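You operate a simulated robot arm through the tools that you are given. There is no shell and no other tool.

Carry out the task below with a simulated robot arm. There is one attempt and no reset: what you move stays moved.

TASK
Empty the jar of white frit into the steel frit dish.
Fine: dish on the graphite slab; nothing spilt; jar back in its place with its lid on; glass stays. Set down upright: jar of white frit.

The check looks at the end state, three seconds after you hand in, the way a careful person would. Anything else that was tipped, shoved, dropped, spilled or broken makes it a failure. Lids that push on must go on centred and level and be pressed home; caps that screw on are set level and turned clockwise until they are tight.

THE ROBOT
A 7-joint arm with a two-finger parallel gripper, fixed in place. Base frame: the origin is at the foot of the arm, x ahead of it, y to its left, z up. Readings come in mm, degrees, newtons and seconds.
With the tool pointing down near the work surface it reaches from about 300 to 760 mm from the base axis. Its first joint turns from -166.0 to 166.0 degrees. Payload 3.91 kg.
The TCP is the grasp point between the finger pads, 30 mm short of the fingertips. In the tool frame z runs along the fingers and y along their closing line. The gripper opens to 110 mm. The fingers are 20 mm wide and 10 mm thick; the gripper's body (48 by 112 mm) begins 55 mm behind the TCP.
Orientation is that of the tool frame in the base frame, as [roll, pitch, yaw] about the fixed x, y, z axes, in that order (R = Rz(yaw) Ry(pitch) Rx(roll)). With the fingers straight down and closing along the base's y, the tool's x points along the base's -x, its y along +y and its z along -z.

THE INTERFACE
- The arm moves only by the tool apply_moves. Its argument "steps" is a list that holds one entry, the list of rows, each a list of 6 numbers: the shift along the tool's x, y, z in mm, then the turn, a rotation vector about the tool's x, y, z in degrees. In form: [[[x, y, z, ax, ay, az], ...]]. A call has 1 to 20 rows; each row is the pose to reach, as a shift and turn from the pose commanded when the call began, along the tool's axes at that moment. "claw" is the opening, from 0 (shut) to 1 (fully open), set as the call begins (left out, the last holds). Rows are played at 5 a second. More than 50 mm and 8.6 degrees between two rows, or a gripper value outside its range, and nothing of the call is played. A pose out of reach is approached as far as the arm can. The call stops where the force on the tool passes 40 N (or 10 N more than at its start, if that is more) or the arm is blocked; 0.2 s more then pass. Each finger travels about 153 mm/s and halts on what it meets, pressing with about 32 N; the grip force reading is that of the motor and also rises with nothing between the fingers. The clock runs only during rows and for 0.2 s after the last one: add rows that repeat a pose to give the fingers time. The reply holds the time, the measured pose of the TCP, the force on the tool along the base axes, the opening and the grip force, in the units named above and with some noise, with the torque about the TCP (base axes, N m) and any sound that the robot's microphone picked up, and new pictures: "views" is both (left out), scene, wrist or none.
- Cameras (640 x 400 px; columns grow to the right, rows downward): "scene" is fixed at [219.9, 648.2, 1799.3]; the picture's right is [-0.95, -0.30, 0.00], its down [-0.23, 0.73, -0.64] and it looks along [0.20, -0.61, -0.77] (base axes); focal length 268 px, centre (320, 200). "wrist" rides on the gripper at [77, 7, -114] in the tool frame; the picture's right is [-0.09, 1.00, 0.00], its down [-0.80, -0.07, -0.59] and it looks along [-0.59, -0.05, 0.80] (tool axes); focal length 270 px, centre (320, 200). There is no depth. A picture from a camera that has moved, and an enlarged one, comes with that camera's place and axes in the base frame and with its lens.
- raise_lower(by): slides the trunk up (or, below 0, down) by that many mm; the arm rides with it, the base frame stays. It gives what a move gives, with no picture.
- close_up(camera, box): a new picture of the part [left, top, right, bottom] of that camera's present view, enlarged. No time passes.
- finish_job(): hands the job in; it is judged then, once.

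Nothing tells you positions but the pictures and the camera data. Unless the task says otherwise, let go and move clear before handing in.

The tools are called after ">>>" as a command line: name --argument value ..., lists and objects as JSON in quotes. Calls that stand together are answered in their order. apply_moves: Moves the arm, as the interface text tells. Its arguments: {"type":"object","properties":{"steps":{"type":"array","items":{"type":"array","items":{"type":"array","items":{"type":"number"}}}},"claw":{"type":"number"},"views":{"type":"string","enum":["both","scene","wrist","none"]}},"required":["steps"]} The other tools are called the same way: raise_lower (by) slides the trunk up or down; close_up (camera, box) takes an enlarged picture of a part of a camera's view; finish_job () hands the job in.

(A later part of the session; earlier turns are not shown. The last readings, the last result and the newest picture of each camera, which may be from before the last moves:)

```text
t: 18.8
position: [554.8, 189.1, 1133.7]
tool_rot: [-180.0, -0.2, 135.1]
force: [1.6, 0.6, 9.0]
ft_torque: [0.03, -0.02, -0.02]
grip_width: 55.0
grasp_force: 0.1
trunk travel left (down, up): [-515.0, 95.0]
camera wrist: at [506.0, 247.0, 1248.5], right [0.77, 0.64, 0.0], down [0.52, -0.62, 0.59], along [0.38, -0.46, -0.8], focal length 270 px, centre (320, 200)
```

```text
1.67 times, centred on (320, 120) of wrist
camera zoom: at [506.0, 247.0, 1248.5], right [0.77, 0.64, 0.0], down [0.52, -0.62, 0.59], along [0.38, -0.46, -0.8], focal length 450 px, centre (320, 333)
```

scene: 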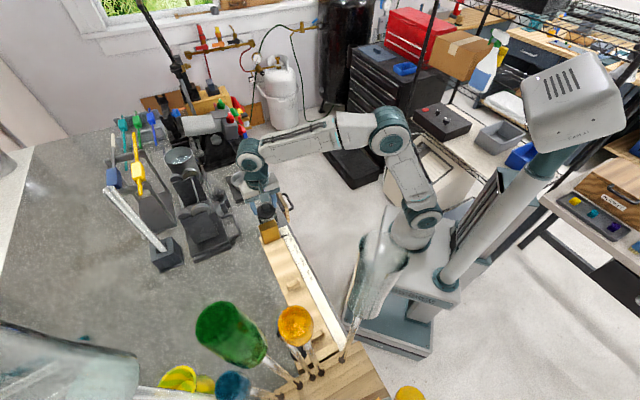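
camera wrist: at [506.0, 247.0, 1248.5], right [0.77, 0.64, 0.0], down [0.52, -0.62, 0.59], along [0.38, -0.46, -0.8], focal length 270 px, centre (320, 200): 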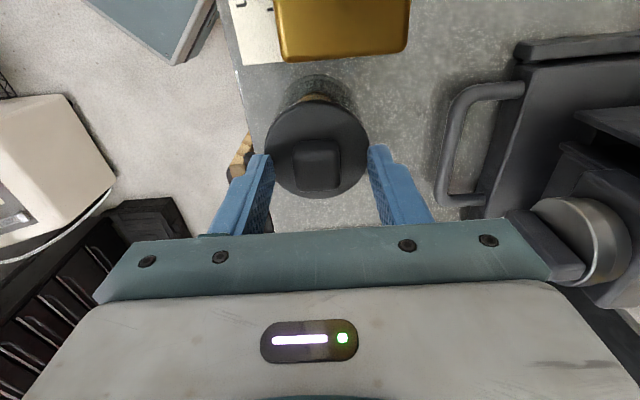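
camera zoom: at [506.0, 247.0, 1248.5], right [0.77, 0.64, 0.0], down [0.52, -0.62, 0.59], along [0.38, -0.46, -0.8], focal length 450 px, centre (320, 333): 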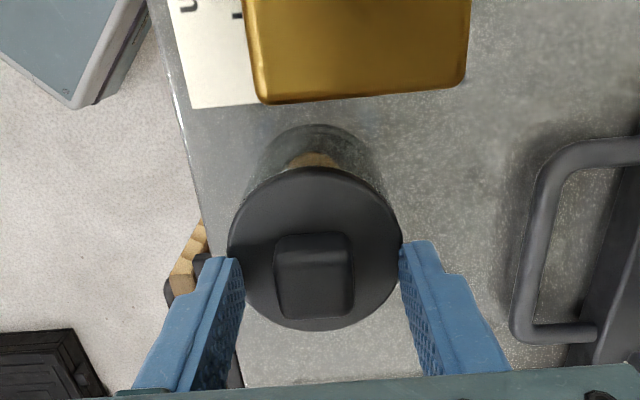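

The fingertips just touch the lid plate (9 N up) with the knob between them. I'll back off 1.5 mm and close on the knob.

>>> apply_moves --steps '[[[1, -1, -1.5, 0, 0, 0], [1, -1, -1.5, 0, 0, 0]]]' --views "none"

>>> apply_moves --steps '[[[0, 0, 0, 0, 0, 0], [0, 0, 0, 0, 0, 0], [0, 0, 0, 0, 0, 0]]]' --claw 0.1

>>> close_up --camera "wrist" --box '[160, 0, 480, 240]'

>>> close_up --camera "scene" --box '[240, 180, 290, 230]'

```text
t: 19.4
position: [554.9, 188.2, 1131.6]
tool_rot: [-179.9, -0.1, 135.0]
force: [3.0, -0.1, 3.8]
ft_torque: [0.09, -0.14, -0.06]
grip_width: 56.2
grasp_force: 0.9
trunk travel left (down, up): [-515.0, 95.0]
```

```text
t: 20.2
position: [554.3, 189.0, 1133.3]
tool_rot: [-179.8, -0.1, 135.0]
force: [-1.3, -0.7, -0.4]
ft_torque: [-0.03, 0.06, 0.0]
grip_width: 24.4
grasp_force: 31.7
trunk travel left (down, up): [-515.0, 95.0]
heard: snap
camera wrist: at [504.8, 247.1, 1248.5], right [0.77, 0.64, 0.0], down [0.52, -0.62, 0.59], along [0.38, -0.46, -0.81], focal length 270 px, centre (320, 200)
```

scene: 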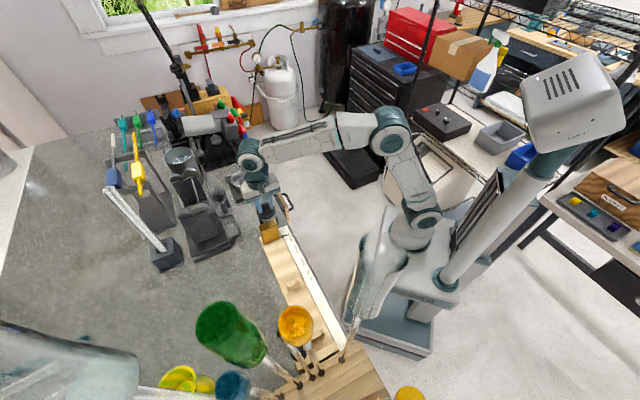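
wrist: 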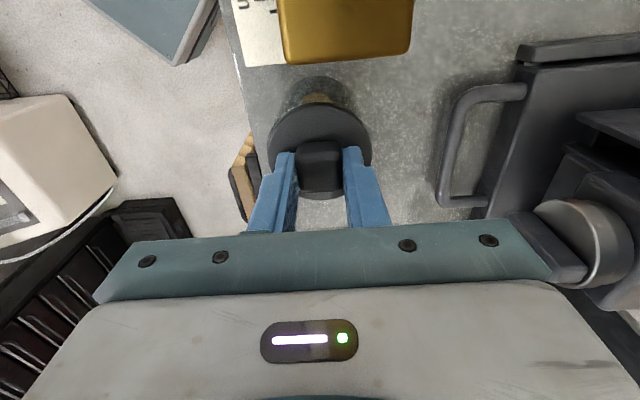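

```text
1.67 times, centred on (320, 120) of wrist
camera zoom: at [504.8, 247.1, 1248.5], right [0.77, 0.64, 0.0], down [0.52, -0.62, 0.59], along [0.38, -0.46, -0.81], focal length 450 px, centre (320, 333)
```

zoom: 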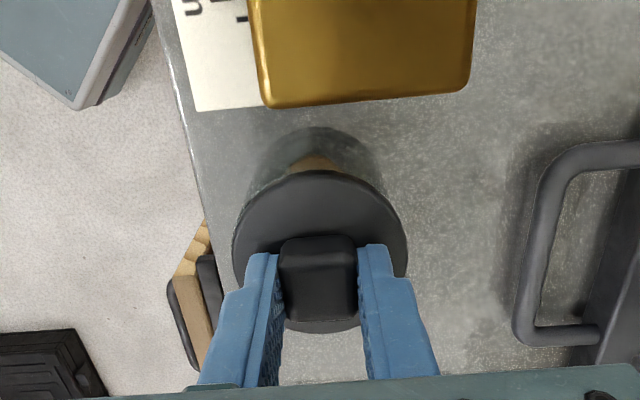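

```text
8.00 times, centred on (265, 205) of scene
camera zoom: at [219.9, 648.2, 1799.3], right [-0.95, -0.3, 0.0], down [-0.23, 0.73, -0.64], along [0.2, -0.61, -0.77], focal length 2146 px, centre (760, 160)
```

zoom: 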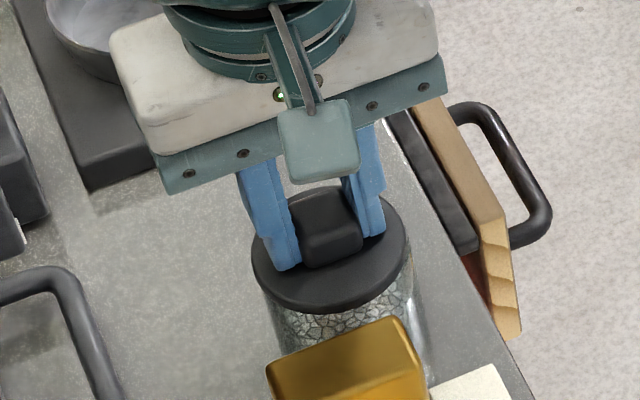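

The knob is gripped (24 mm) and I heard a snap, probably the push-on lid releasing; the jar still looks intact. I'll lift slowly and watch the force.

>>> apply_moves --steps '[[[0, 0, -2, 0, 0, 0], [0, 0, -4, 0, 0, 0], [0, 0, -7, 0, 0, 0], [0, 0, -10, 0, 0, 0]]]'

>>> close_up --camera "scene" --box '[240, 180, 290, 230]'

>>> close_up --camera "wrist" --box '[160, 0, 480, 240]'

```text
t: 21.2
position: [555.0, 188.1, 1143.0]
tool_rot: [-179.7, 0.0, 135.0]
force: [0.0, -0.6, -0.2]
ft_torque: [-0.01, 0.01, 0.0]
grip_width: 24.7
grasp_force: 31.8
trunk travel left (down, up): [-515.0, 95.0]
camera wrist: at [505.4, 247.1, 1259.1], right [0.77, 0.64, 0.0], down [0.52, -0.62, 0.59], along [0.38, -0.46, -0.81], focal length 270 px, centre (320, 200)
```

scene: 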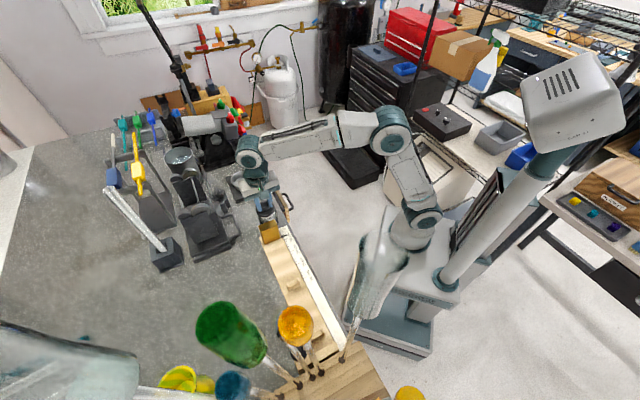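
wrist: 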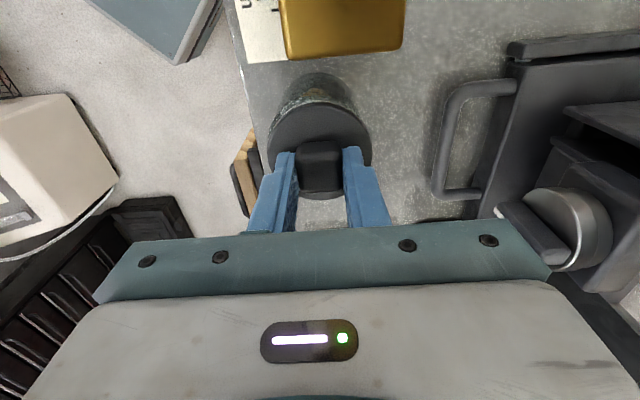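

```text
8.00 times, centred on (265, 205) of scene
camera zoom: at [219.9, 648.2, 1799.3], right [-0.95, -0.3, 0.0], down [-0.23, 0.73, -0.64], along [0.2, -0.61, -0.77], focal length 2146 px, centre (760, 160)
```

zoom: 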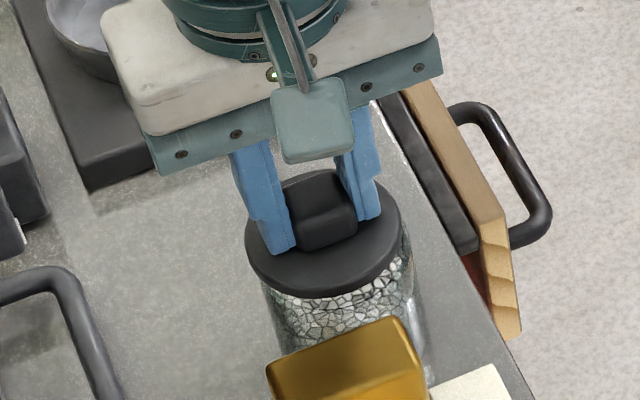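

```text
1.67 times, centred on (320, 120) of wrist
camera zoom: at [505.4, 247.1, 1259.1], right [0.77, 0.64, 0.0], down [0.52, -0.62, 0.59], along [0.38, -0.46, -0.81], focal length 450 px, centre (320, 333)
```

zoom: 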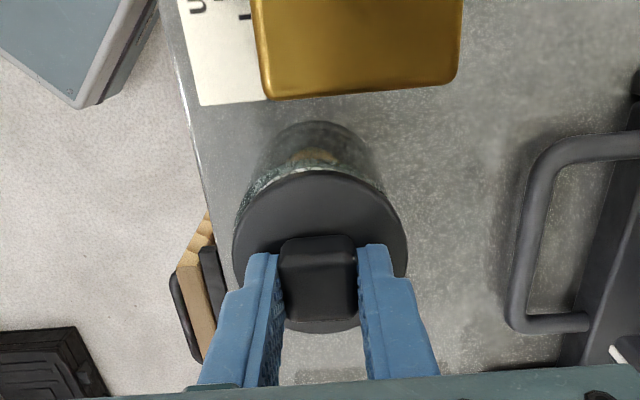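

The lid came off cleanly. I'll raise it well clear and look at the jar.

>>> apply_moves --steps '[[[0, 0, -20, 0, 0, 0], [0, 0, -50, 0, 0, 0], [-10, 20, -80, 0, 0, 0], [-10, 60, -80, 0, 0, 0], [-10, 60, -80, 0, 0, 0]]]'

>>> close_up --camera "scene" --box '[240, 180, 290, 230]'

>>> close_up --camera "wrist" --box '[160, 0, 480, 240]'

```text
t: 22.4
position: [604.2, 224.2, 1223.0]
tool_rot: [-179.8, -0.1, 135.2]
force: [0.5, -0.6, -0.7]
ft_torque: [-0.01, 0.02, 0.0]
grip_width: 24.8
grasp_force: 32.2
trunk travel left (down, up): [-515.0, 95.0]
camera wrist: at [554.8, 282.7, 1338.5], right [0.77, 0.64, 0.0], down [0.52, -0.62, 0.59], along [0.38, -0.46, -0.81], focal length 270 px, centre (320, 200)
```

scene: 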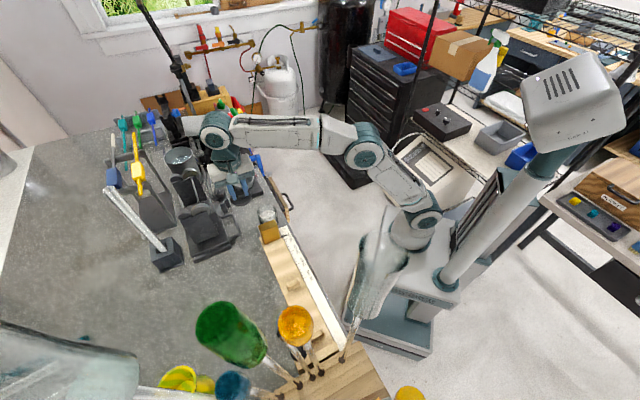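
wrist: 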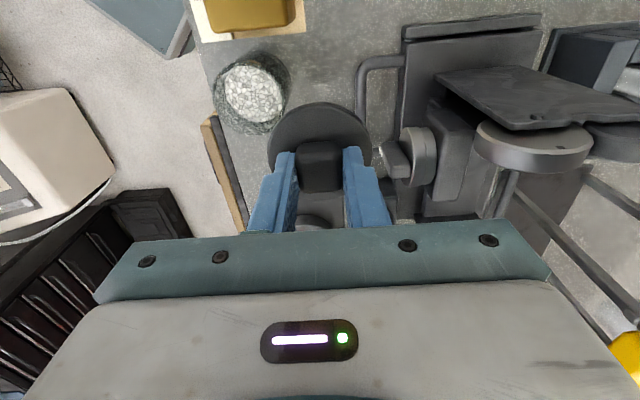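

```text
8.00 times, centred on (265, 205) of scene
camera zoom: at [219.9, 648.2, 1799.3], right [-0.95, -0.3, 0.0], down [-0.23, 0.73, -0.64], along [0.2, -0.61, -0.77], focal length 2146 px, centre (760, 160)
```

zoom: 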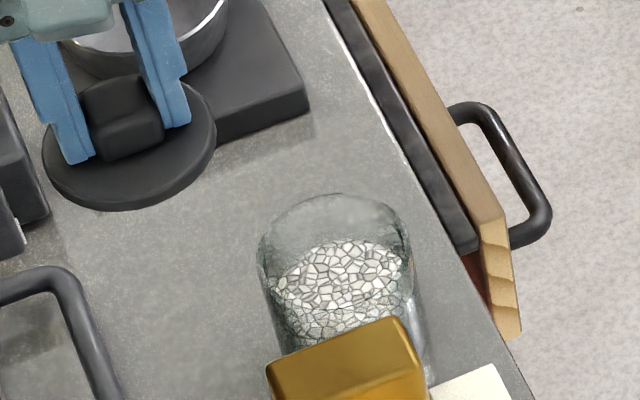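

```text
1.67 times, centred on (320, 120) of wrist
camera zoom: at [554.8, 282.7, 1338.5], right [0.77, 0.64, 0.0], down [0.52, -0.62, 0.59], along [0.38, -0.46, -0.81], focal length 450 px, centre (320, 333)
```

zoom: 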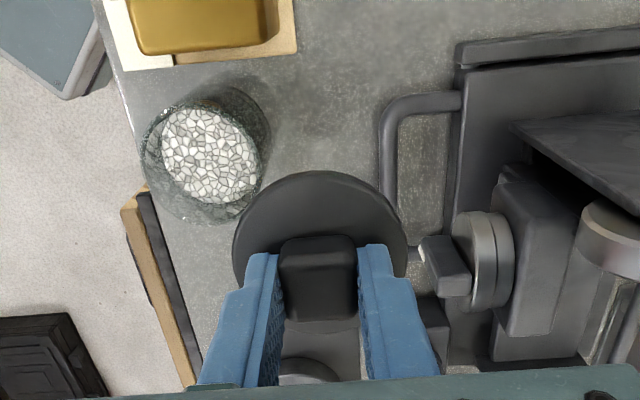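

The open jar is about two-thirds full of white pieces. I'll put the lid down on the empty bench beyond the board and lathe, near (566, 353).

>>> apply_moves --steps '[[[40, 0, 0, 0, 0, 0], [80, 0, 0, 0, 0, 0], [118.7, 0, 0, 0, 0, 0], [118.7, 32, 0, 0, 0, 0], [118.7, 64.4, 0, 0, 0, 0], [118.7, 64.4, 30, 0, 0, 0], [118.7, 64.4, 60, 0, 0, 0], [118.7, 64.4, 90, 0, 0, 0], [118.7, 64.4, 90, 0, 0, 0]]]'

>>> close_up --camera "scene" --box '[200, 200, 300, 300]'

>>> close_up --camera "wrist" --box '[160, 0, 480, 240]'

```text
t: 24.4
position: [565.2, 354.0, 1132.5]
tool_rot: [-179.7, -0.1, 135.1]
force: [-0.3, 0.5, 0.1]
ft_torque: [0.04, -0.01, 0.01]
grip_width: 24.8
grasp_force: 31.9
trunk travel left (down, up): [-515.0, 95.0]
camera wrist: at [515.5, 412.1, 1248.3], right [0.77, 0.64, 0.0], down [0.52, -0.62, 0.59], along [0.38, -0.46, -0.81], focal length 270 px, centre (320, 200)
```

scene: 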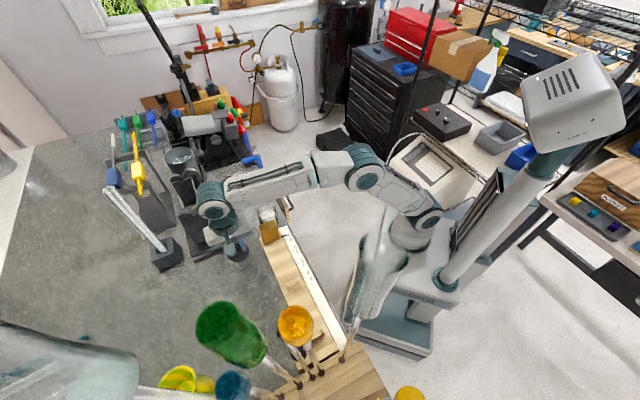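
wrist: 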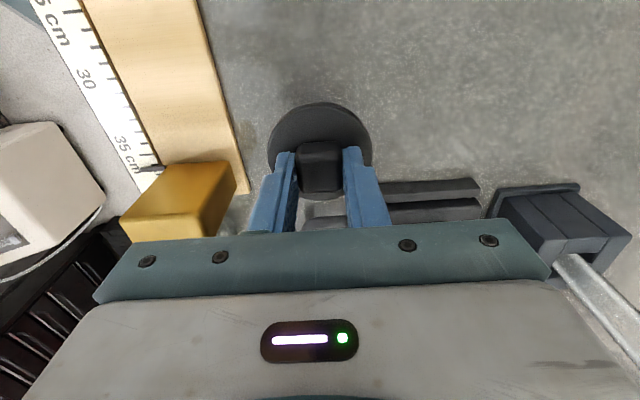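

```text
4.00 times, centred on (250, 250) of scene
camera zoom: at [219.9, 648.2, 1799.3], right [-0.95, -0.3, 0.0], down [-0.23, 0.73, -0.64], along [0.2, -0.61, -0.77], focal length 1073 px, centre (600, 0)
```

zoom: 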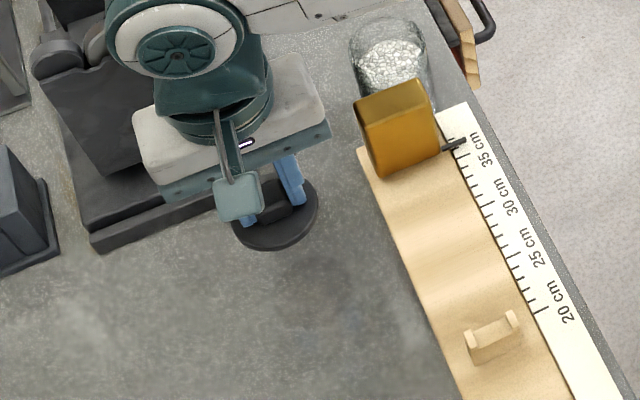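

```text
1.67 times, centred on (320, 120) of wrist
camera zoom: at [515.5, 412.1, 1248.3], right [0.77, 0.64, 0.0], down [0.52, -0.62, 0.59], along [0.38, -0.46, -0.81], focal length 450 px, centre (320, 333)
```

zoom: 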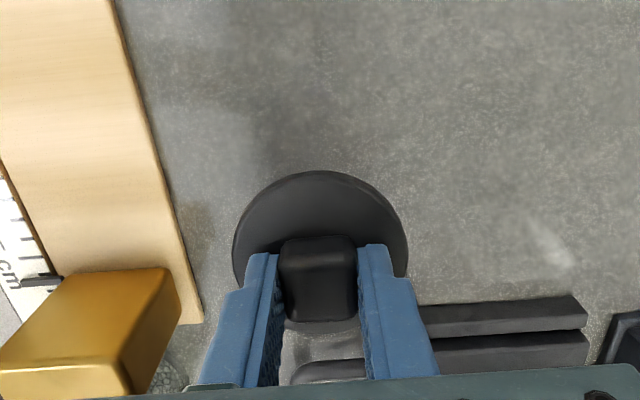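

The lid is over clear bench, and I'll shift it 10 mm further from the lathe base. Then I'll lower it gently until it touches.

>>> apply_moves --steps '[[[10, 0, 15, 0, 0, 0], [10, 0, 30, 0, 0, 0], [10, 0, 42, 0, 0, 0], [10, 0, 46, 0, 0, 0], [10, 0, 48, 0, 0, 0]]]' --views "none"

>>> apply_moves --steps '[[[0, 0, 2, 0, 0, 0], [0, 0, 4, 0, 0, 0], [0, 0, 6, 0, 0, 0], [0, 0, 8, 0, 0, 0], [0, 0, 10, 0, 0, 0], [0, 0, 12, 0, 0, 0], [0, 0, 14, 0, 0, 0], [0, 0, 16, 0, 0, 0], [0, 0, 18, 0, 0, 0], [0, 0, 20, 0, 0, 0]]]'

>>> close_up --camera "scene" --box '[220, 220, 270, 270]'

```text
t: 25.6
position: [558.0, 360.8, 1085.1]
tool_rot: [-179.9, 0.0, 135.2]
force: [-0.3, -0.2, 1.5]
ft_torque: [-0.02, 0.01, 0.0]
grip_width: 24.4
grasp_force: 32.4
trunk travel left (down, up): [-515.0, 95.0]
```

```text
t: 27.9
position: [557.6, 360.7, 1072.4]
tool_rot: [179.4, 0.0, 135.1]
force: [-1.6, -1.2, 13.9]
ft_torque: [-0.22, 0.26, 0.03]
grip_width: 24.5
grasp_force: 31.6
trunk travel left (down, up): [-515.0, 95.0]
stopped in row 10: the force on the tool passed its limit at 42 N (the readings are from after the stop); the commanded pose is now the measured one
camera wrist: at [507.7, 418.2, 1187.9], right [0.77, 0.64, 0.01], down [0.51, -0.62, 0.59], along [0.39, -0.45, -0.8], focal length 270 px, centre (320, 200)
```

scene: 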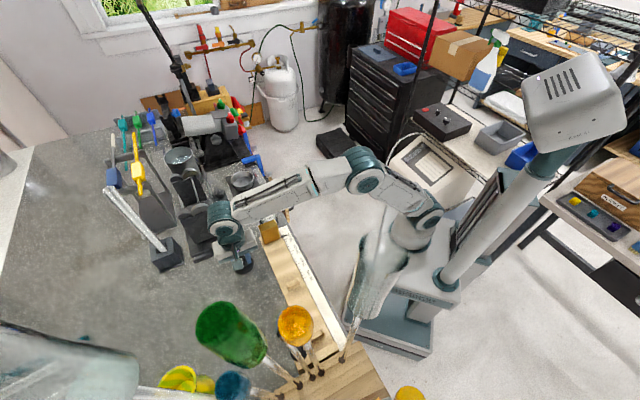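
wrist: 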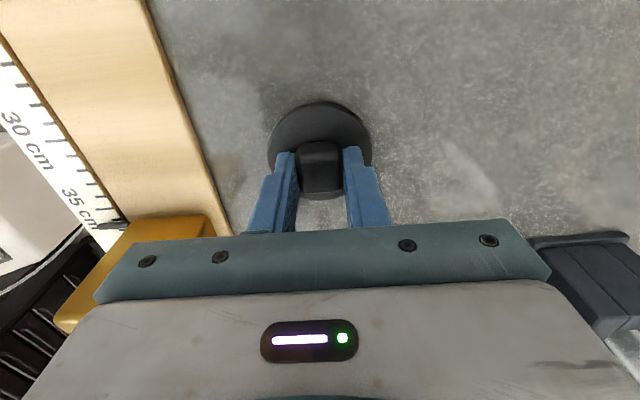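

```text
8.00 times, centred on (245, 245) of scene
camera zoom: at [219.9, 648.2, 1799.3], right [-0.95, -0.3, 0.0], down [-0.23, 0.73, -0.64], along [0.2, -0.61, -0.77], focal length 2146 px, centre (920, -160)
```

zoom: 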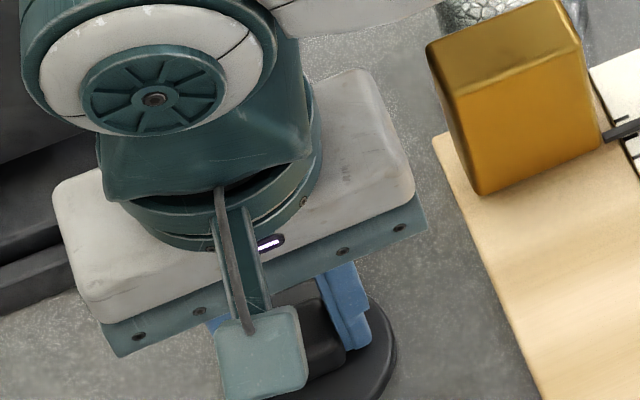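

The lid is resting on the bench. I'll level the tool, release the knob, and rise.

>>> apply_moves --steps '[[[0, 0, -1, 0.5, 0, 0], [0, 0, -1, 0.5, 0, 0]]]' --views "none"

>>> apply_moves --steps '[[[0, 0, 0, 0, 0, 0], [0, 0, 0, 0, 0, 0]]]' --claw 0.45 --views "wrist"

>>> apply_moves --steps '[[[0, 0, -20, 0, 0, 0], [0, 0, -50, 0, 0, 0], [0, 0, -90, 0, 0, 0], [0, 0, -130, 0, 0, 0], [0, 0, -130, 0, 0, 0]]]'

>>> close_up --camera "wrist" --box '[160, 0, 480, 240]'

>>> close_up --camera "scene" --box '[220, 200, 290, 270]'

```text
t: 28.5
position: [559.9, 360.3, 1072.1]
tool_rot: [179.9, 0.0, 135.2]
force: [0.0, -0.5, 15.0]
ft_torque: [0.07, 0.05, -0.01]
grip_width: 24.5
grasp_force: 31.7
trunk travel left (down, up): [-515.0, 95.0]
```

```text
t: 29.1
position: [559.7, 361.5, 1072.4]
tool_rot: [180.0, -0.1, 135.2]
force: [3.3, 2.5, 18.2]
ft_torque: [0.02, -0.01, -0.01]
grip_width: 46.1
grasp_force: 0.2
trunk travel left (down, up): [-515.0, 95.0]
camera wrist: at [508.9, 419.4, 1187.5], right [0.77, 0.64, 0.0], down [0.52, -0.62, 0.59], along [0.38, -0.45, -0.8], focal length 270 px, centre (320, 200)
```

wrist: 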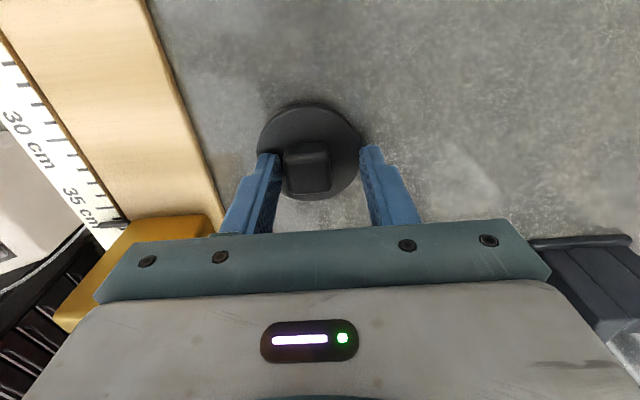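

```text
t: 30.3
position: [560.3, 361.6, 1202.0]
tool_rot: [-179.8, -0.1, 135.0]
force: [-0.7, -0.3, -0.7]
ft_torque: [-0.03, -0.01, -0.07]
grip_width: 49.7
grasp_force: 0.1
trunk travel left (down, up): [-515.0, 95.0]
camera wrist: at [509.6, 420.3, 1316.4], right [0.77, 0.64, 0.0], down [0.52, -0.62, 0.59], along [0.38, -0.46, -0.8], focal length 270 px, centre (320, 200)
```

scene: 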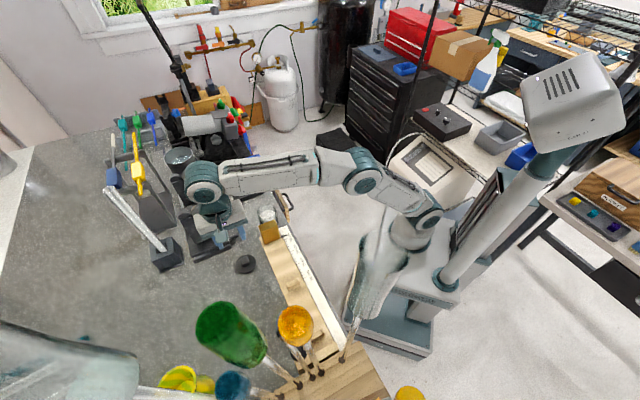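
wrist: 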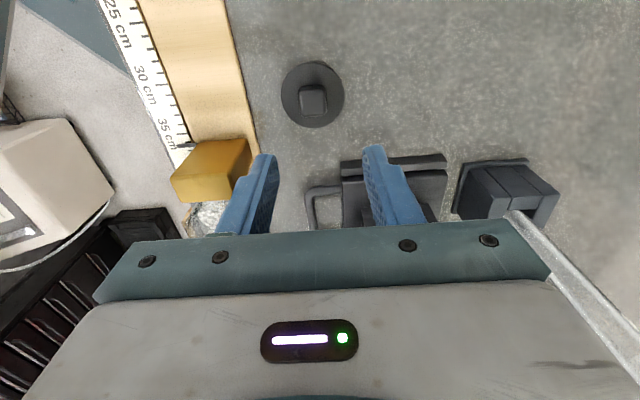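

```text
1.67 times, centred on (320, 120) of wrist
camera zoom: at [509.6, 420.3, 1316.4], right [0.77, 0.64, 0.0], down [0.52, -0.62, 0.59], along [0.38, -0.46, -0.8], focal length 450 px, centre (320, 333)
```

zoom: 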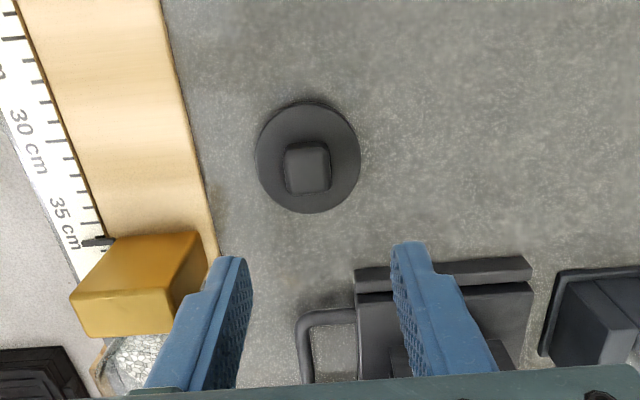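

```text
5.71 times, centred on (255, 235) of scene
camera zoom: at [219.9, 648.2, 1799.3], right [-0.95, -0.3, 0.0], down [-0.23, 0.73, -0.64], along [0.2, -0.61, -0.77], focal length 1533 px, centre (691, 0)
```

zoom: 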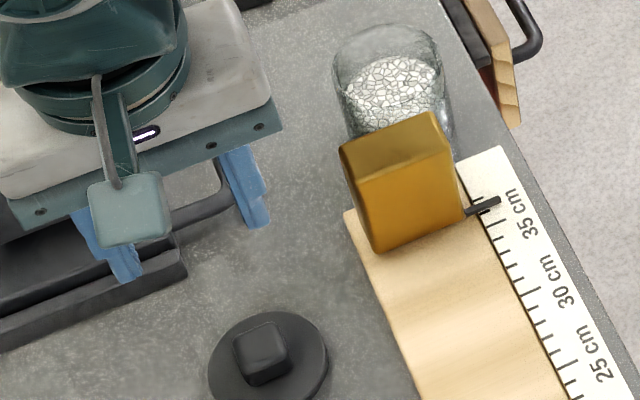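

The lid rests upright on the open bench. Now I'll open the gripper and go above the jar for a top grip.

>>> apply_moves --steps '[[[-25, -25, 0, 0, 0, 0], [-50, -50, 0, 0, 0, 0], [-75, -75, 0, 0, 0, 0], [-97, -100, 0, 0, 0, 0], [-117, -124, 0, 0, 0, 0], [-117, -124, 30, 0, 0, 0], [-117, -124, 30, 0, 0, 0]]]' --claw 0.9

>>> close_up --camera "wrist" --box '[160, 0, 480, 240]'

>>> close_up --camera "scene" --box '[230, 180, 290, 240]'

```text
t: 31.9
position: [555.5, 190.6, 1171.3]
tool_rot: [-179.9, 0.0, 135.1]
force: [0.6, 0.5, -0.1]
ft_torque: [0.01, -0.02, 0.01]
grip_width: 98.9
grasp_force: 0.0
trunk travel left (down, up): [-515.0, 95.0]
camera wrist: at [505.6, 249.3, 1287.0], right [0.77, 0.64, 0.0], down [0.52, -0.62, 0.59], along [0.38, -0.46, -0.8], focal length 270 px, centre (320, 200)
```

scene: 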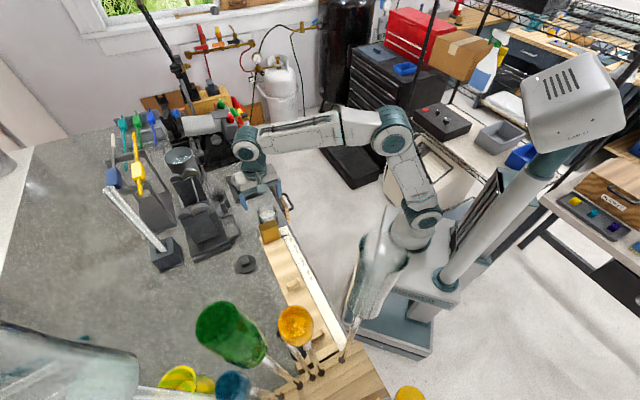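
wrist: 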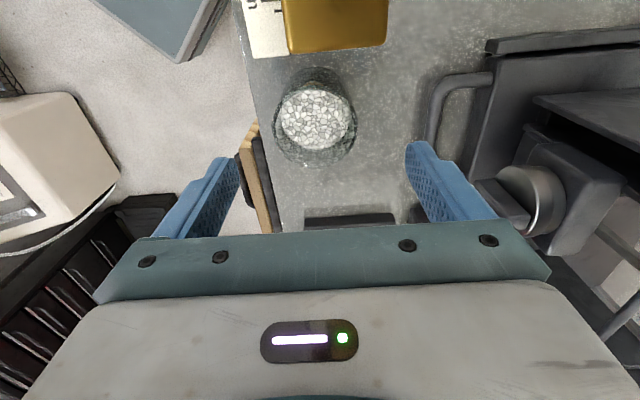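

```text
1.67 times, centred on (320, 120) of wrist
camera zoom: at [505.6, 249.3, 1287.0], right [0.77, 0.64, 0.0], down [0.52, -0.62, 0.59], along [0.38, -0.46, -0.8], focal length 450 px, centre (320, 333)
```

zoom: 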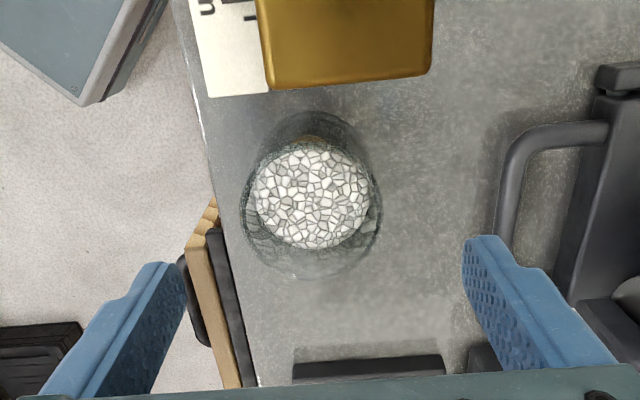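

```text
6.67 times, centred on (260, 210) of scene
camera zoom: at [219.9, 648.2, 1799.3], right [-0.95, -0.3, 0.0], down [-0.23, 0.73, -0.64], along [0.2, -0.61, -0.77], focal length 1788 px, centre (720, 133)
```

zoom: 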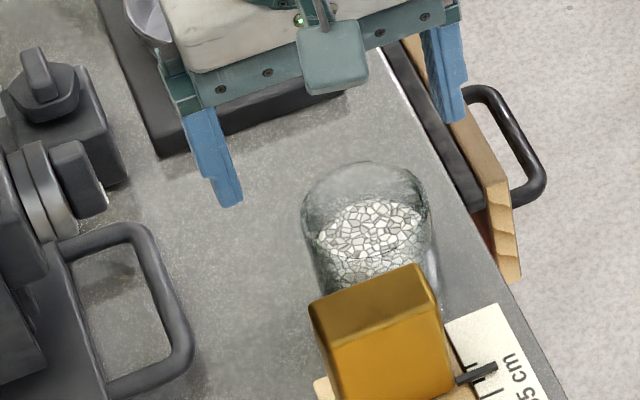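

The jar mouth is centred within about 3 mm of the tool and is about 62 mm across. I'll come down around it with the jaws open.

>>> apply_moves --steps '[[[1, -2.5, 25, 0, 0, 0], [1, -2.5, 50, 0, 0, 0], [1, -2.5, 75, 0, 0, 0], [1, -2.5, 95, 0, 0, 0], [1, -2.5, 104, 0, 0, 0], [1, -2.5, 107, 0, 0, 0], [1, -2.5, 107, 0, 0, 0]]]'

>>> close_up --camera "wrist" --box '[160, 0, 480, 240]'

>>> close_up --camera "scene" --box '[230, 180, 290, 240]'

```text
t: 33.5
position: [551.8, 190.6, 1062.8]
tool_rot: [-179.9, 0.0, 135.1]
force: [-0.2, -0.8, -0.1]
ft_torque: [0.01, 0.03, -0.02]
grip_width: 98.7
grasp_force: 0.0
trunk travel left (down, up): [-515.0, 95.0]
camera wrist: at [502.7, 248.3, 1179.4], right [0.77, 0.64, 0.0], down [0.52, -0.62, 0.59], along [0.38, -0.46, -0.8], focal length 270 px, centre (320, 200)
```

scene: 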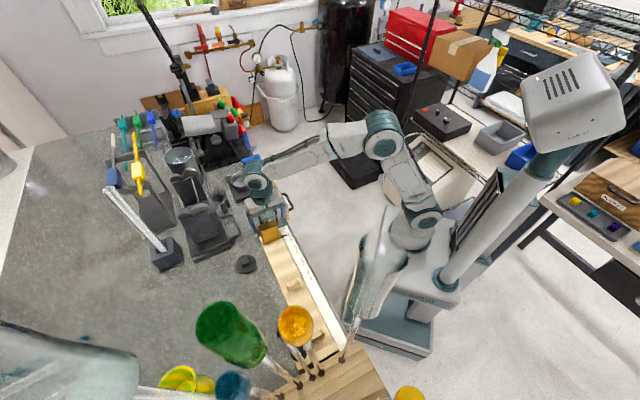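
wrist: 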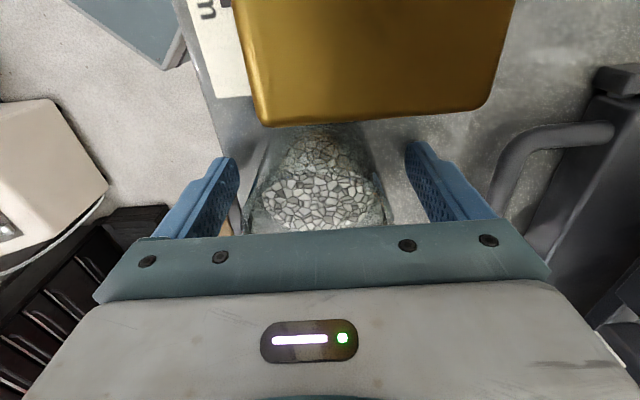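

```text
1.67 times, centred on (320, 120) of wrist
camera zoom: at [502.7, 248.3, 1179.4], right [0.77, 0.64, 0.0], down [0.52, -0.62, 0.59], along [0.38, -0.46, -0.8], focal length 450 px, centre (320, 333)
```

zoom: 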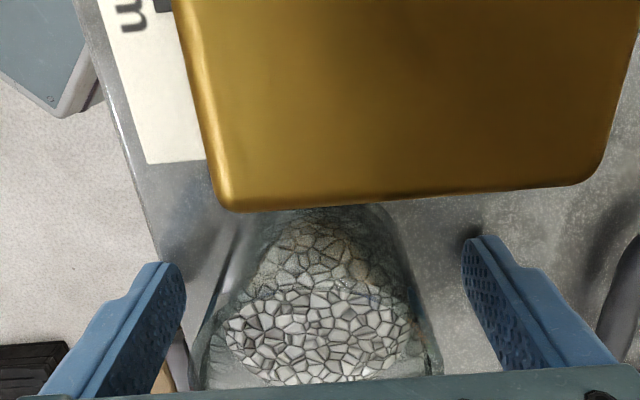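

```text
6.67 times, centred on (260, 210) of scene
camera zoom: at [219.9, 648.2, 1799.3], right [-0.95, -0.3, 0.0], down [-0.23, 0.73, -0.64], along [0.2, -0.61, -0.77], focal length 1788 px, centre (720, 133)
```

zoom: 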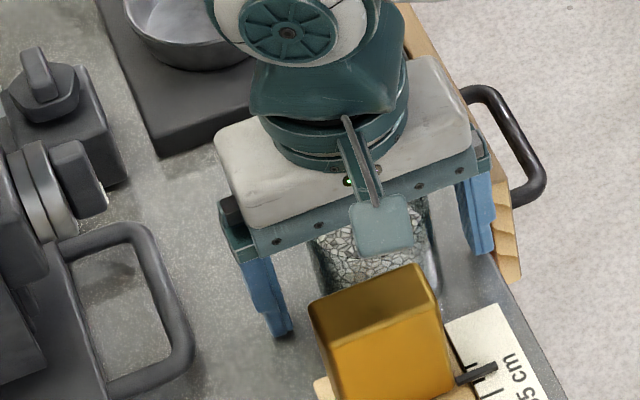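

The fingers straddle the jar with clearance, and nothing is touching. I'll close on the jar.

>>> apply_moves --steps '[[[0, 0, 0, 0, 0, 0], [0, 0, 0, 0, 0, 0], [0, 0, 0, 0, 0, 0]]]' --claw 0.4

>>> close_up --camera "wrist" --box '[160, 0, 480, 240]'

```text
t: 34.3
position: [552.7, 189.8, 1063.8]
tool_rot: [-179.9, 0.1, 135.2]
force: [0.7, -0.2, 0.1]
ft_torque: [0.05, 0.01, 0.02]
grip_width: 64.0
grasp_force: 31.6
trunk travel left (down, up): [-515.0, 95.0]
camera wrist: at [502.7, 248.2, 1179.5], right [0.77, 0.64, 0.0], down [0.52, -0.62, 0.59], along [0.38, -0.46, -0.8], focal length 270 px, centre (320, 200)
```

scene: 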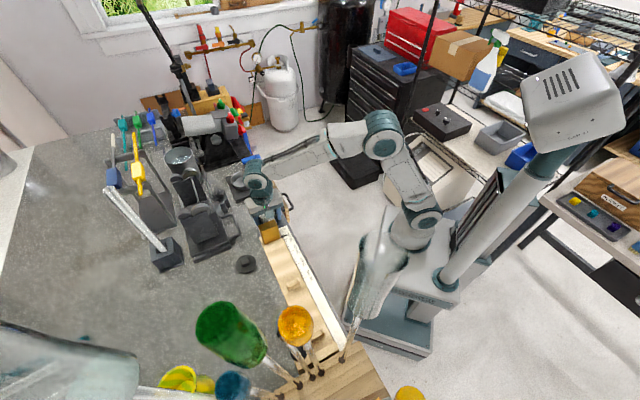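
wrist: 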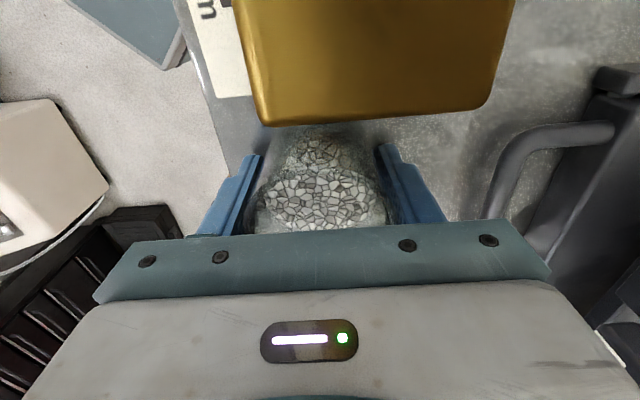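

```text
1.67 times, centred on (320, 120) of wrist
camera zoom: at [502.7, 248.2, 1179.5], right [0.77, 0.64, 0.0], down [0.52, -0.62, 0.59], along [0.38, -0.46, -0.8], focal length 450 px, centre (320, 333)
```

zoom: 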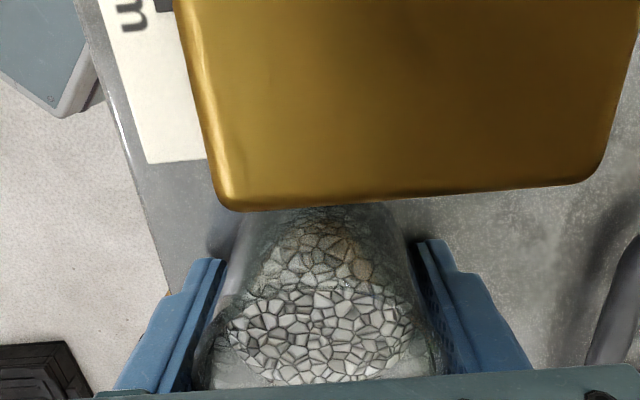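

The jar is held (64 mm, 32 N), with its home recorded at TCP (552.5, 190, 1063.3). I'll lift it a little and watch for slip.

>>> apply_moves --steps '[[[0, 0, -3, 0, 0, 0], [0, 0, -8, 0, 0, 0], [0, 0, -15, 0, 0, 0], [0, 0, -15, 0, 0, 0]]]' --views "none"

>>> close_up --camera "scene" --box '[230, 180, 290, 240]'

```text
t: 35.3
position: [552.8, 188.6, 1078.8]
tool_rot: [-179.9, -0.1, 135.1]
force: [0.0, -0.4, -1.8]
ft_torque: [-0.01, 0.0, 0.01]
grip_width: 63.6
grasp_force: 31.7
trunk travel left (down, up): [-515.0, 95.0]
```

```text
6.67 times, centred on (260, 210) of scene
camera zoom: at [219.9, 648.2, 1799.3], right [-0.95, -0.3, 0.0], down [-0.23, 0.73, -0.64], along [0.2, -0.61, -0.77], focal length 1788 px, centre (720, 133)
```

zoom: 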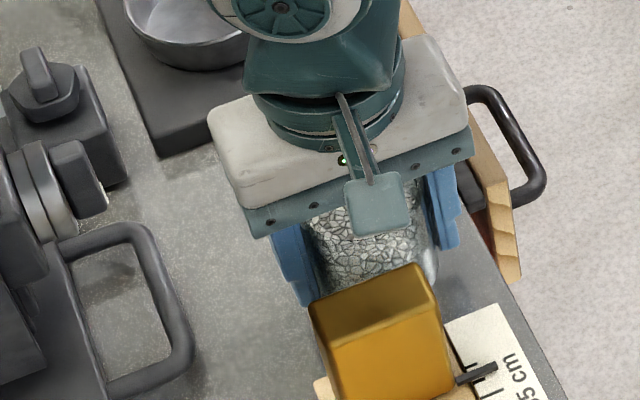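

The jar lifts cleanly at about 2 N. I'll move it 45 mm towards the slab, away from the amber block, and set it down at the same height.

>>> apply_moves --steps '[[[-10, 0, 0, 0, 0, 0], [-22, 0, 0, 0, 0, 0], [-35, 0, 0, 0, 0, 0], [-45, 0, 0, 0, 0, 0], [-45, 0, 0, 0, 0, 0], [-45, 0, 6, 0, 0, 0], [-45, 0, 11, 0, 0, 0], [-45, 0, 13, 0, 0, 0], [-45, 0, 14.5, 0, 0, 0], [-45, 0, 14.5, 0, 0, 0]]]'

>>> close_up --camera "scene" --box '[230, 180, 290, 240]'

```text
t: 37.5
position: [584.6, 158.3, 1064.5]
tool_rot: [-179.9, 0.1, 135.1]
force: [-0.2, 0.3, -2.6]
ft_torque: [0.01, 0.02, 0.01]
grip_width: 63.7
grasp_force: 31.9
trunk travel left (down, up): [-515.0, 95.0]
camera wrist: at [534.5, 216.7, 1179.7], right [0.77, 0.64, 0.0], down [0.52, -0.62, 0.59], along [0.38, -0.46, -0.8], focal length 270 px, centre (320, 200)
```

scene: 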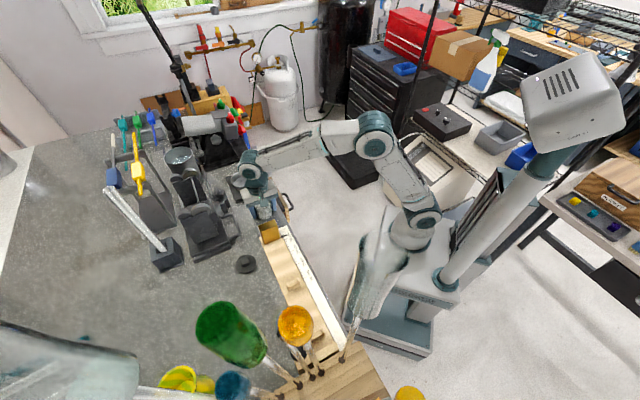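
wrist: 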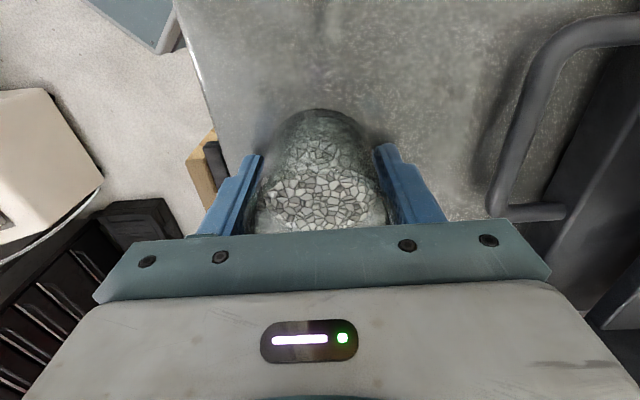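

```text
6.67 times, centred on (260, 210) of scene
camera zoom: at [219.9, 648.2, 1799.3], right [-0.95, -0.3, 0.0], down [-0.23, 0.73, -0.64], along [0.2, -0.61, -0.77], focal length 1788 px, centre (720, 133)
```

zoom: 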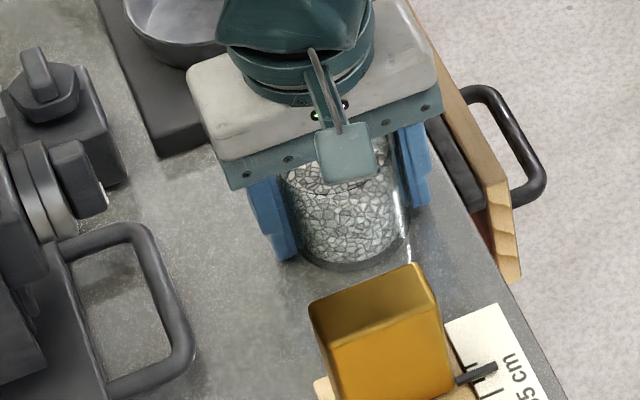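

It still hangs about a millimetre above the bench. I'll lower it in half-millimetre steps until it bears.

>>> apply_moves --steps '[[[0, 0, 0.5, 0, 0, 0], [0, 0, 1, 0, 0, 0], [0, 0, 1, 0, 0, 0]]]' --views "none"

```text
t: 38.3
position: [584.8, 157.9, 1064.6]
tool_rot: [179.9, 0.0, 135.1]
force: [0.5, -0.4, 2.8]
ft_torque: [0.15, -0.02, -0.02]
grip_width: 63.9
grasp_force: 32.1
trunk travel left (down, up): [-515.0, 95.0]
```

The jar now rests on the bench. I'll open the jaws and rise clear.

>>> apply_moves --steps '[[[0, 0, 0, 0, 0, 0], [0, 0, 0, 0, 0, 0]]]' --claw 0.85 --views "none"

>>> apply_moves --steps '[[[0, 0, -15, 0, 0, 0], [0, 0, -45, 0, 0, 0], [0, 0, -85, 0, 0, 0], [0, 0, -130, 0, 0, 0], [0, 0, -160, 0, 0, 0], [0, 0, -160, 0, 0, 0]]]'

>>> close_up --camera "wrist" --box '[160, 0, 480, 240]'

>>> close_up --camera "scene" --box '[230, 170, 290, 230]'

```text
t: 38.9
position: [584.4, 158.3, 1063.5]
tool_rot: [-179.9, 0.0, 135.1]
force: [0.2, 0.4, -0.2]
ft_torque: [0.0, -0.01, 0.02]
grip_width: 93.4
grasp_force: 0.1
trunk travel left (down, up): [-515.0, 95.0]
```

```text
t: 40.3
position: [585.2, 158.1, 1223.8]
tool_rot: [-179.9, -0.1, 135.1]
force: [-0.6, 0.4, 0.4]
ft_torque: [0.0, 0.01, 0.03]
grip_width: 94.0
grasp_force: 0.0
trunk travel left (down, up): [-515.0, 95.0]
camera wrist: at [534.8, 216.9, 1339.3], right [0.77, 0.64, 0.0], down [0.52, -0.62, 0.59], along [0.38, -0.46, -0.8], focal length 270 px, centre (320, 200)
```

scene: 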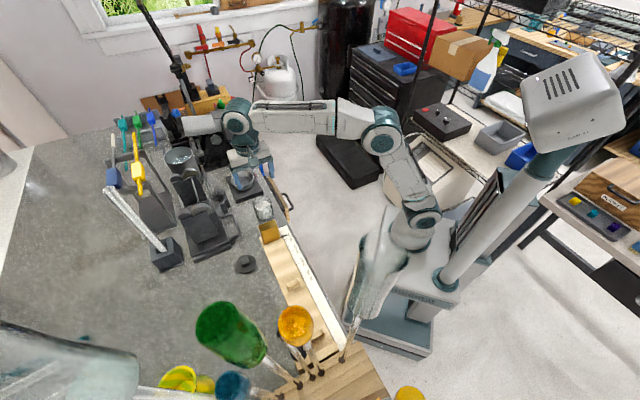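
wrist: 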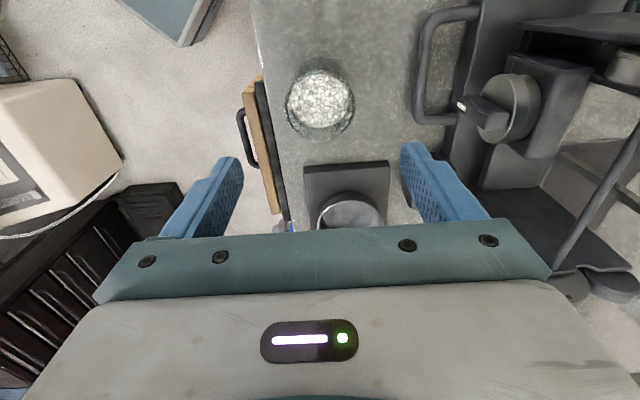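

```text
1.67 times, centred on (320, 120) of wrist
camera zoom: at [534.8, 216.9, 1339.3], right [0.77, 0.64, 0.0], down [0.52, -0.62, 0.59], along [0.38, -0.46, -0.8], focal length 450 px, centre (320, 333)
```

zoom: 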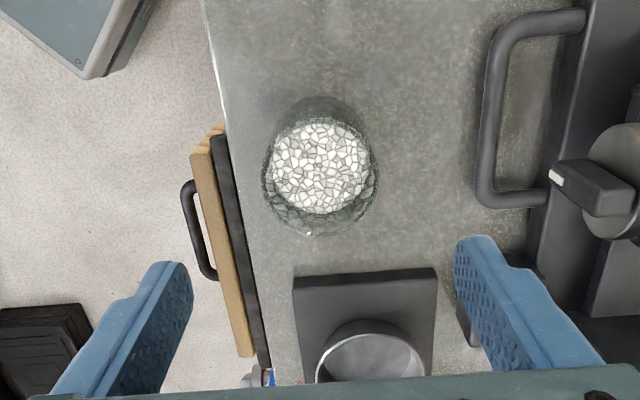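

```text
6.67 times, centred on (260, 200) of scene
camera zoom: at [219.9, 648.2, 1799.3], right [-0.95, -0.3, 0.0], down [-0.23, 0.73, -0.64], along [0.2, -0.61, -0.77], focal length 1788 px, centre (720, 200)
```

zoom: 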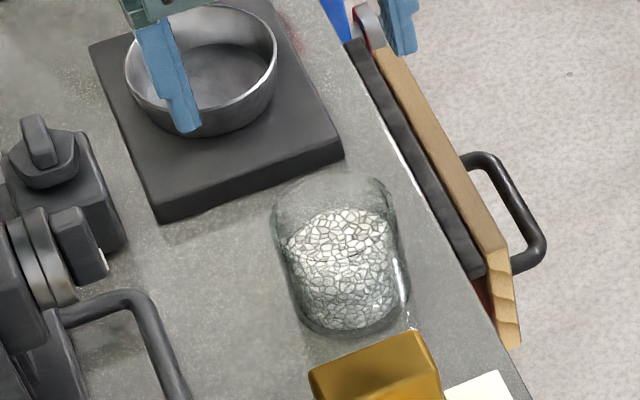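

The jar stands upright in its temporary spot near (585.5, 157.7), clear on all sides. I'll now turn the gripper so its jaws close along the row, then tilt it 45° to hold the jar from the bench-edge side for pouring.

>>> apply_moves --steps '[[[0, 0, -3, 0, 0, -8], [0, 0, -6, 0, 0, -16], [0, 0, -9, 0, 0, -24], [0, 0, -12, 0, 0, -32], [0, 0, -15, 0, 0, -40], [0, 0, -18, 0, 0, -48], [0, 0, -20, 0, 0, -56], [0, 0, -20, 0, 0, -64], [0, 0, -20, 0, 0, -72], [0, 0, -20, 0, 0, -80], [0, 0, -20, 0, 0, -88], [0, 0, -20, 0, 0, -90]]]' --views "none"

>>> apply_moves --steps '[[[0, 0, 0, 0, -8, 0], [0, 0, 0, 0, -16, 0], [0, 0, 0, 0, -24, 0], [0, 0, 0, 0, -32, 0], [0, 0, 0, 0, -40, 0], [0, 0, 0, 0, -45, 0], [0, 0, 0, 0, -45, 0]]]'

>>> close_up --camera "scene" --box '[200, 80, 400, 240]'

```text
t: 42.9
position: [585.3, 157.1, 1244.2]
tool_rot: [180.0, -0.1, -134.8]
force: [-0.2, -0.1, -0.6]
ft_torque: [0.01, 0.03, -0.04]
grip_width: 93.5
grasp_force: 0.0
trunk travel left (down, up): [-515.0, 95.0]
```

```text
t: 44.5
position: [585.0, 158.4, 1245.0]
tool_rot: [-180.0, 45.0, -134.8]
force: [0.1, 0.5, -0.3]
ft_torque: [-0.02, 0.0, -0.04]
grip_width: 93.4
grasp_force: 0.1
trunk travel left (down, up): [-515.0, 95.0]
camera wrist: at [483.6, 66.2, 1271.1], right [-0.66, 0.75, 0.06], down [0.15, 0.05, 0.99], along [0.73, 0.66, -0.15], focal length 270 px, centre (320, 200)
```

scene: 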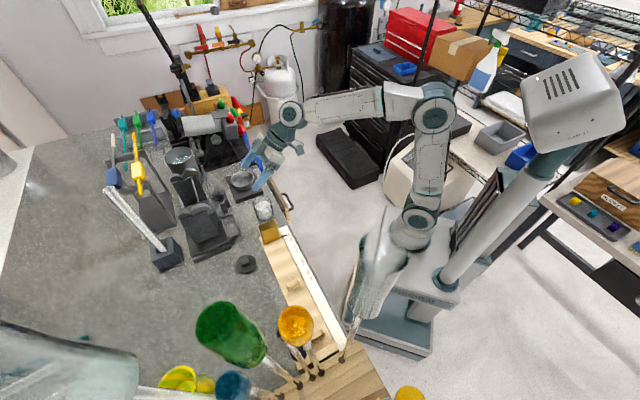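
wrist: 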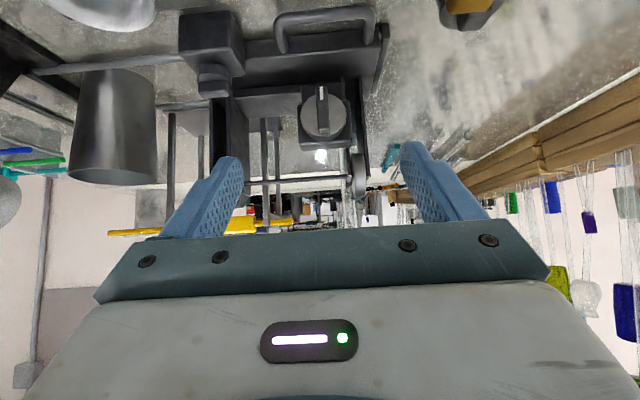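

```text
2.50 times, centred on (300, 160) of scene
camera zoom: at [219.9, 648.2, 1799.3], right [-0.95, -0.3, 0.0], down [-0.23, 0.73, -0.64], along [0.2, -0.61, -0.77], focal length 671 px, centre (370, 300)
```

zoom: 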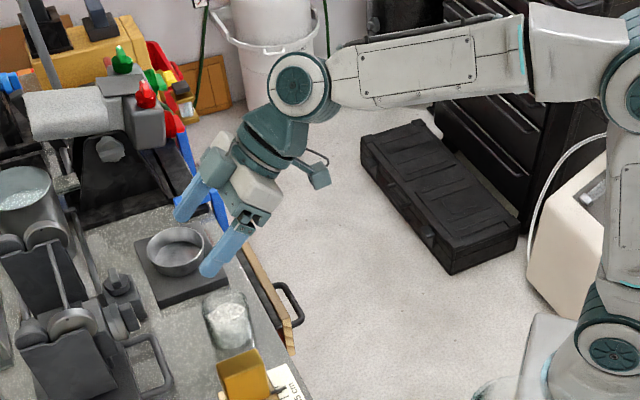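

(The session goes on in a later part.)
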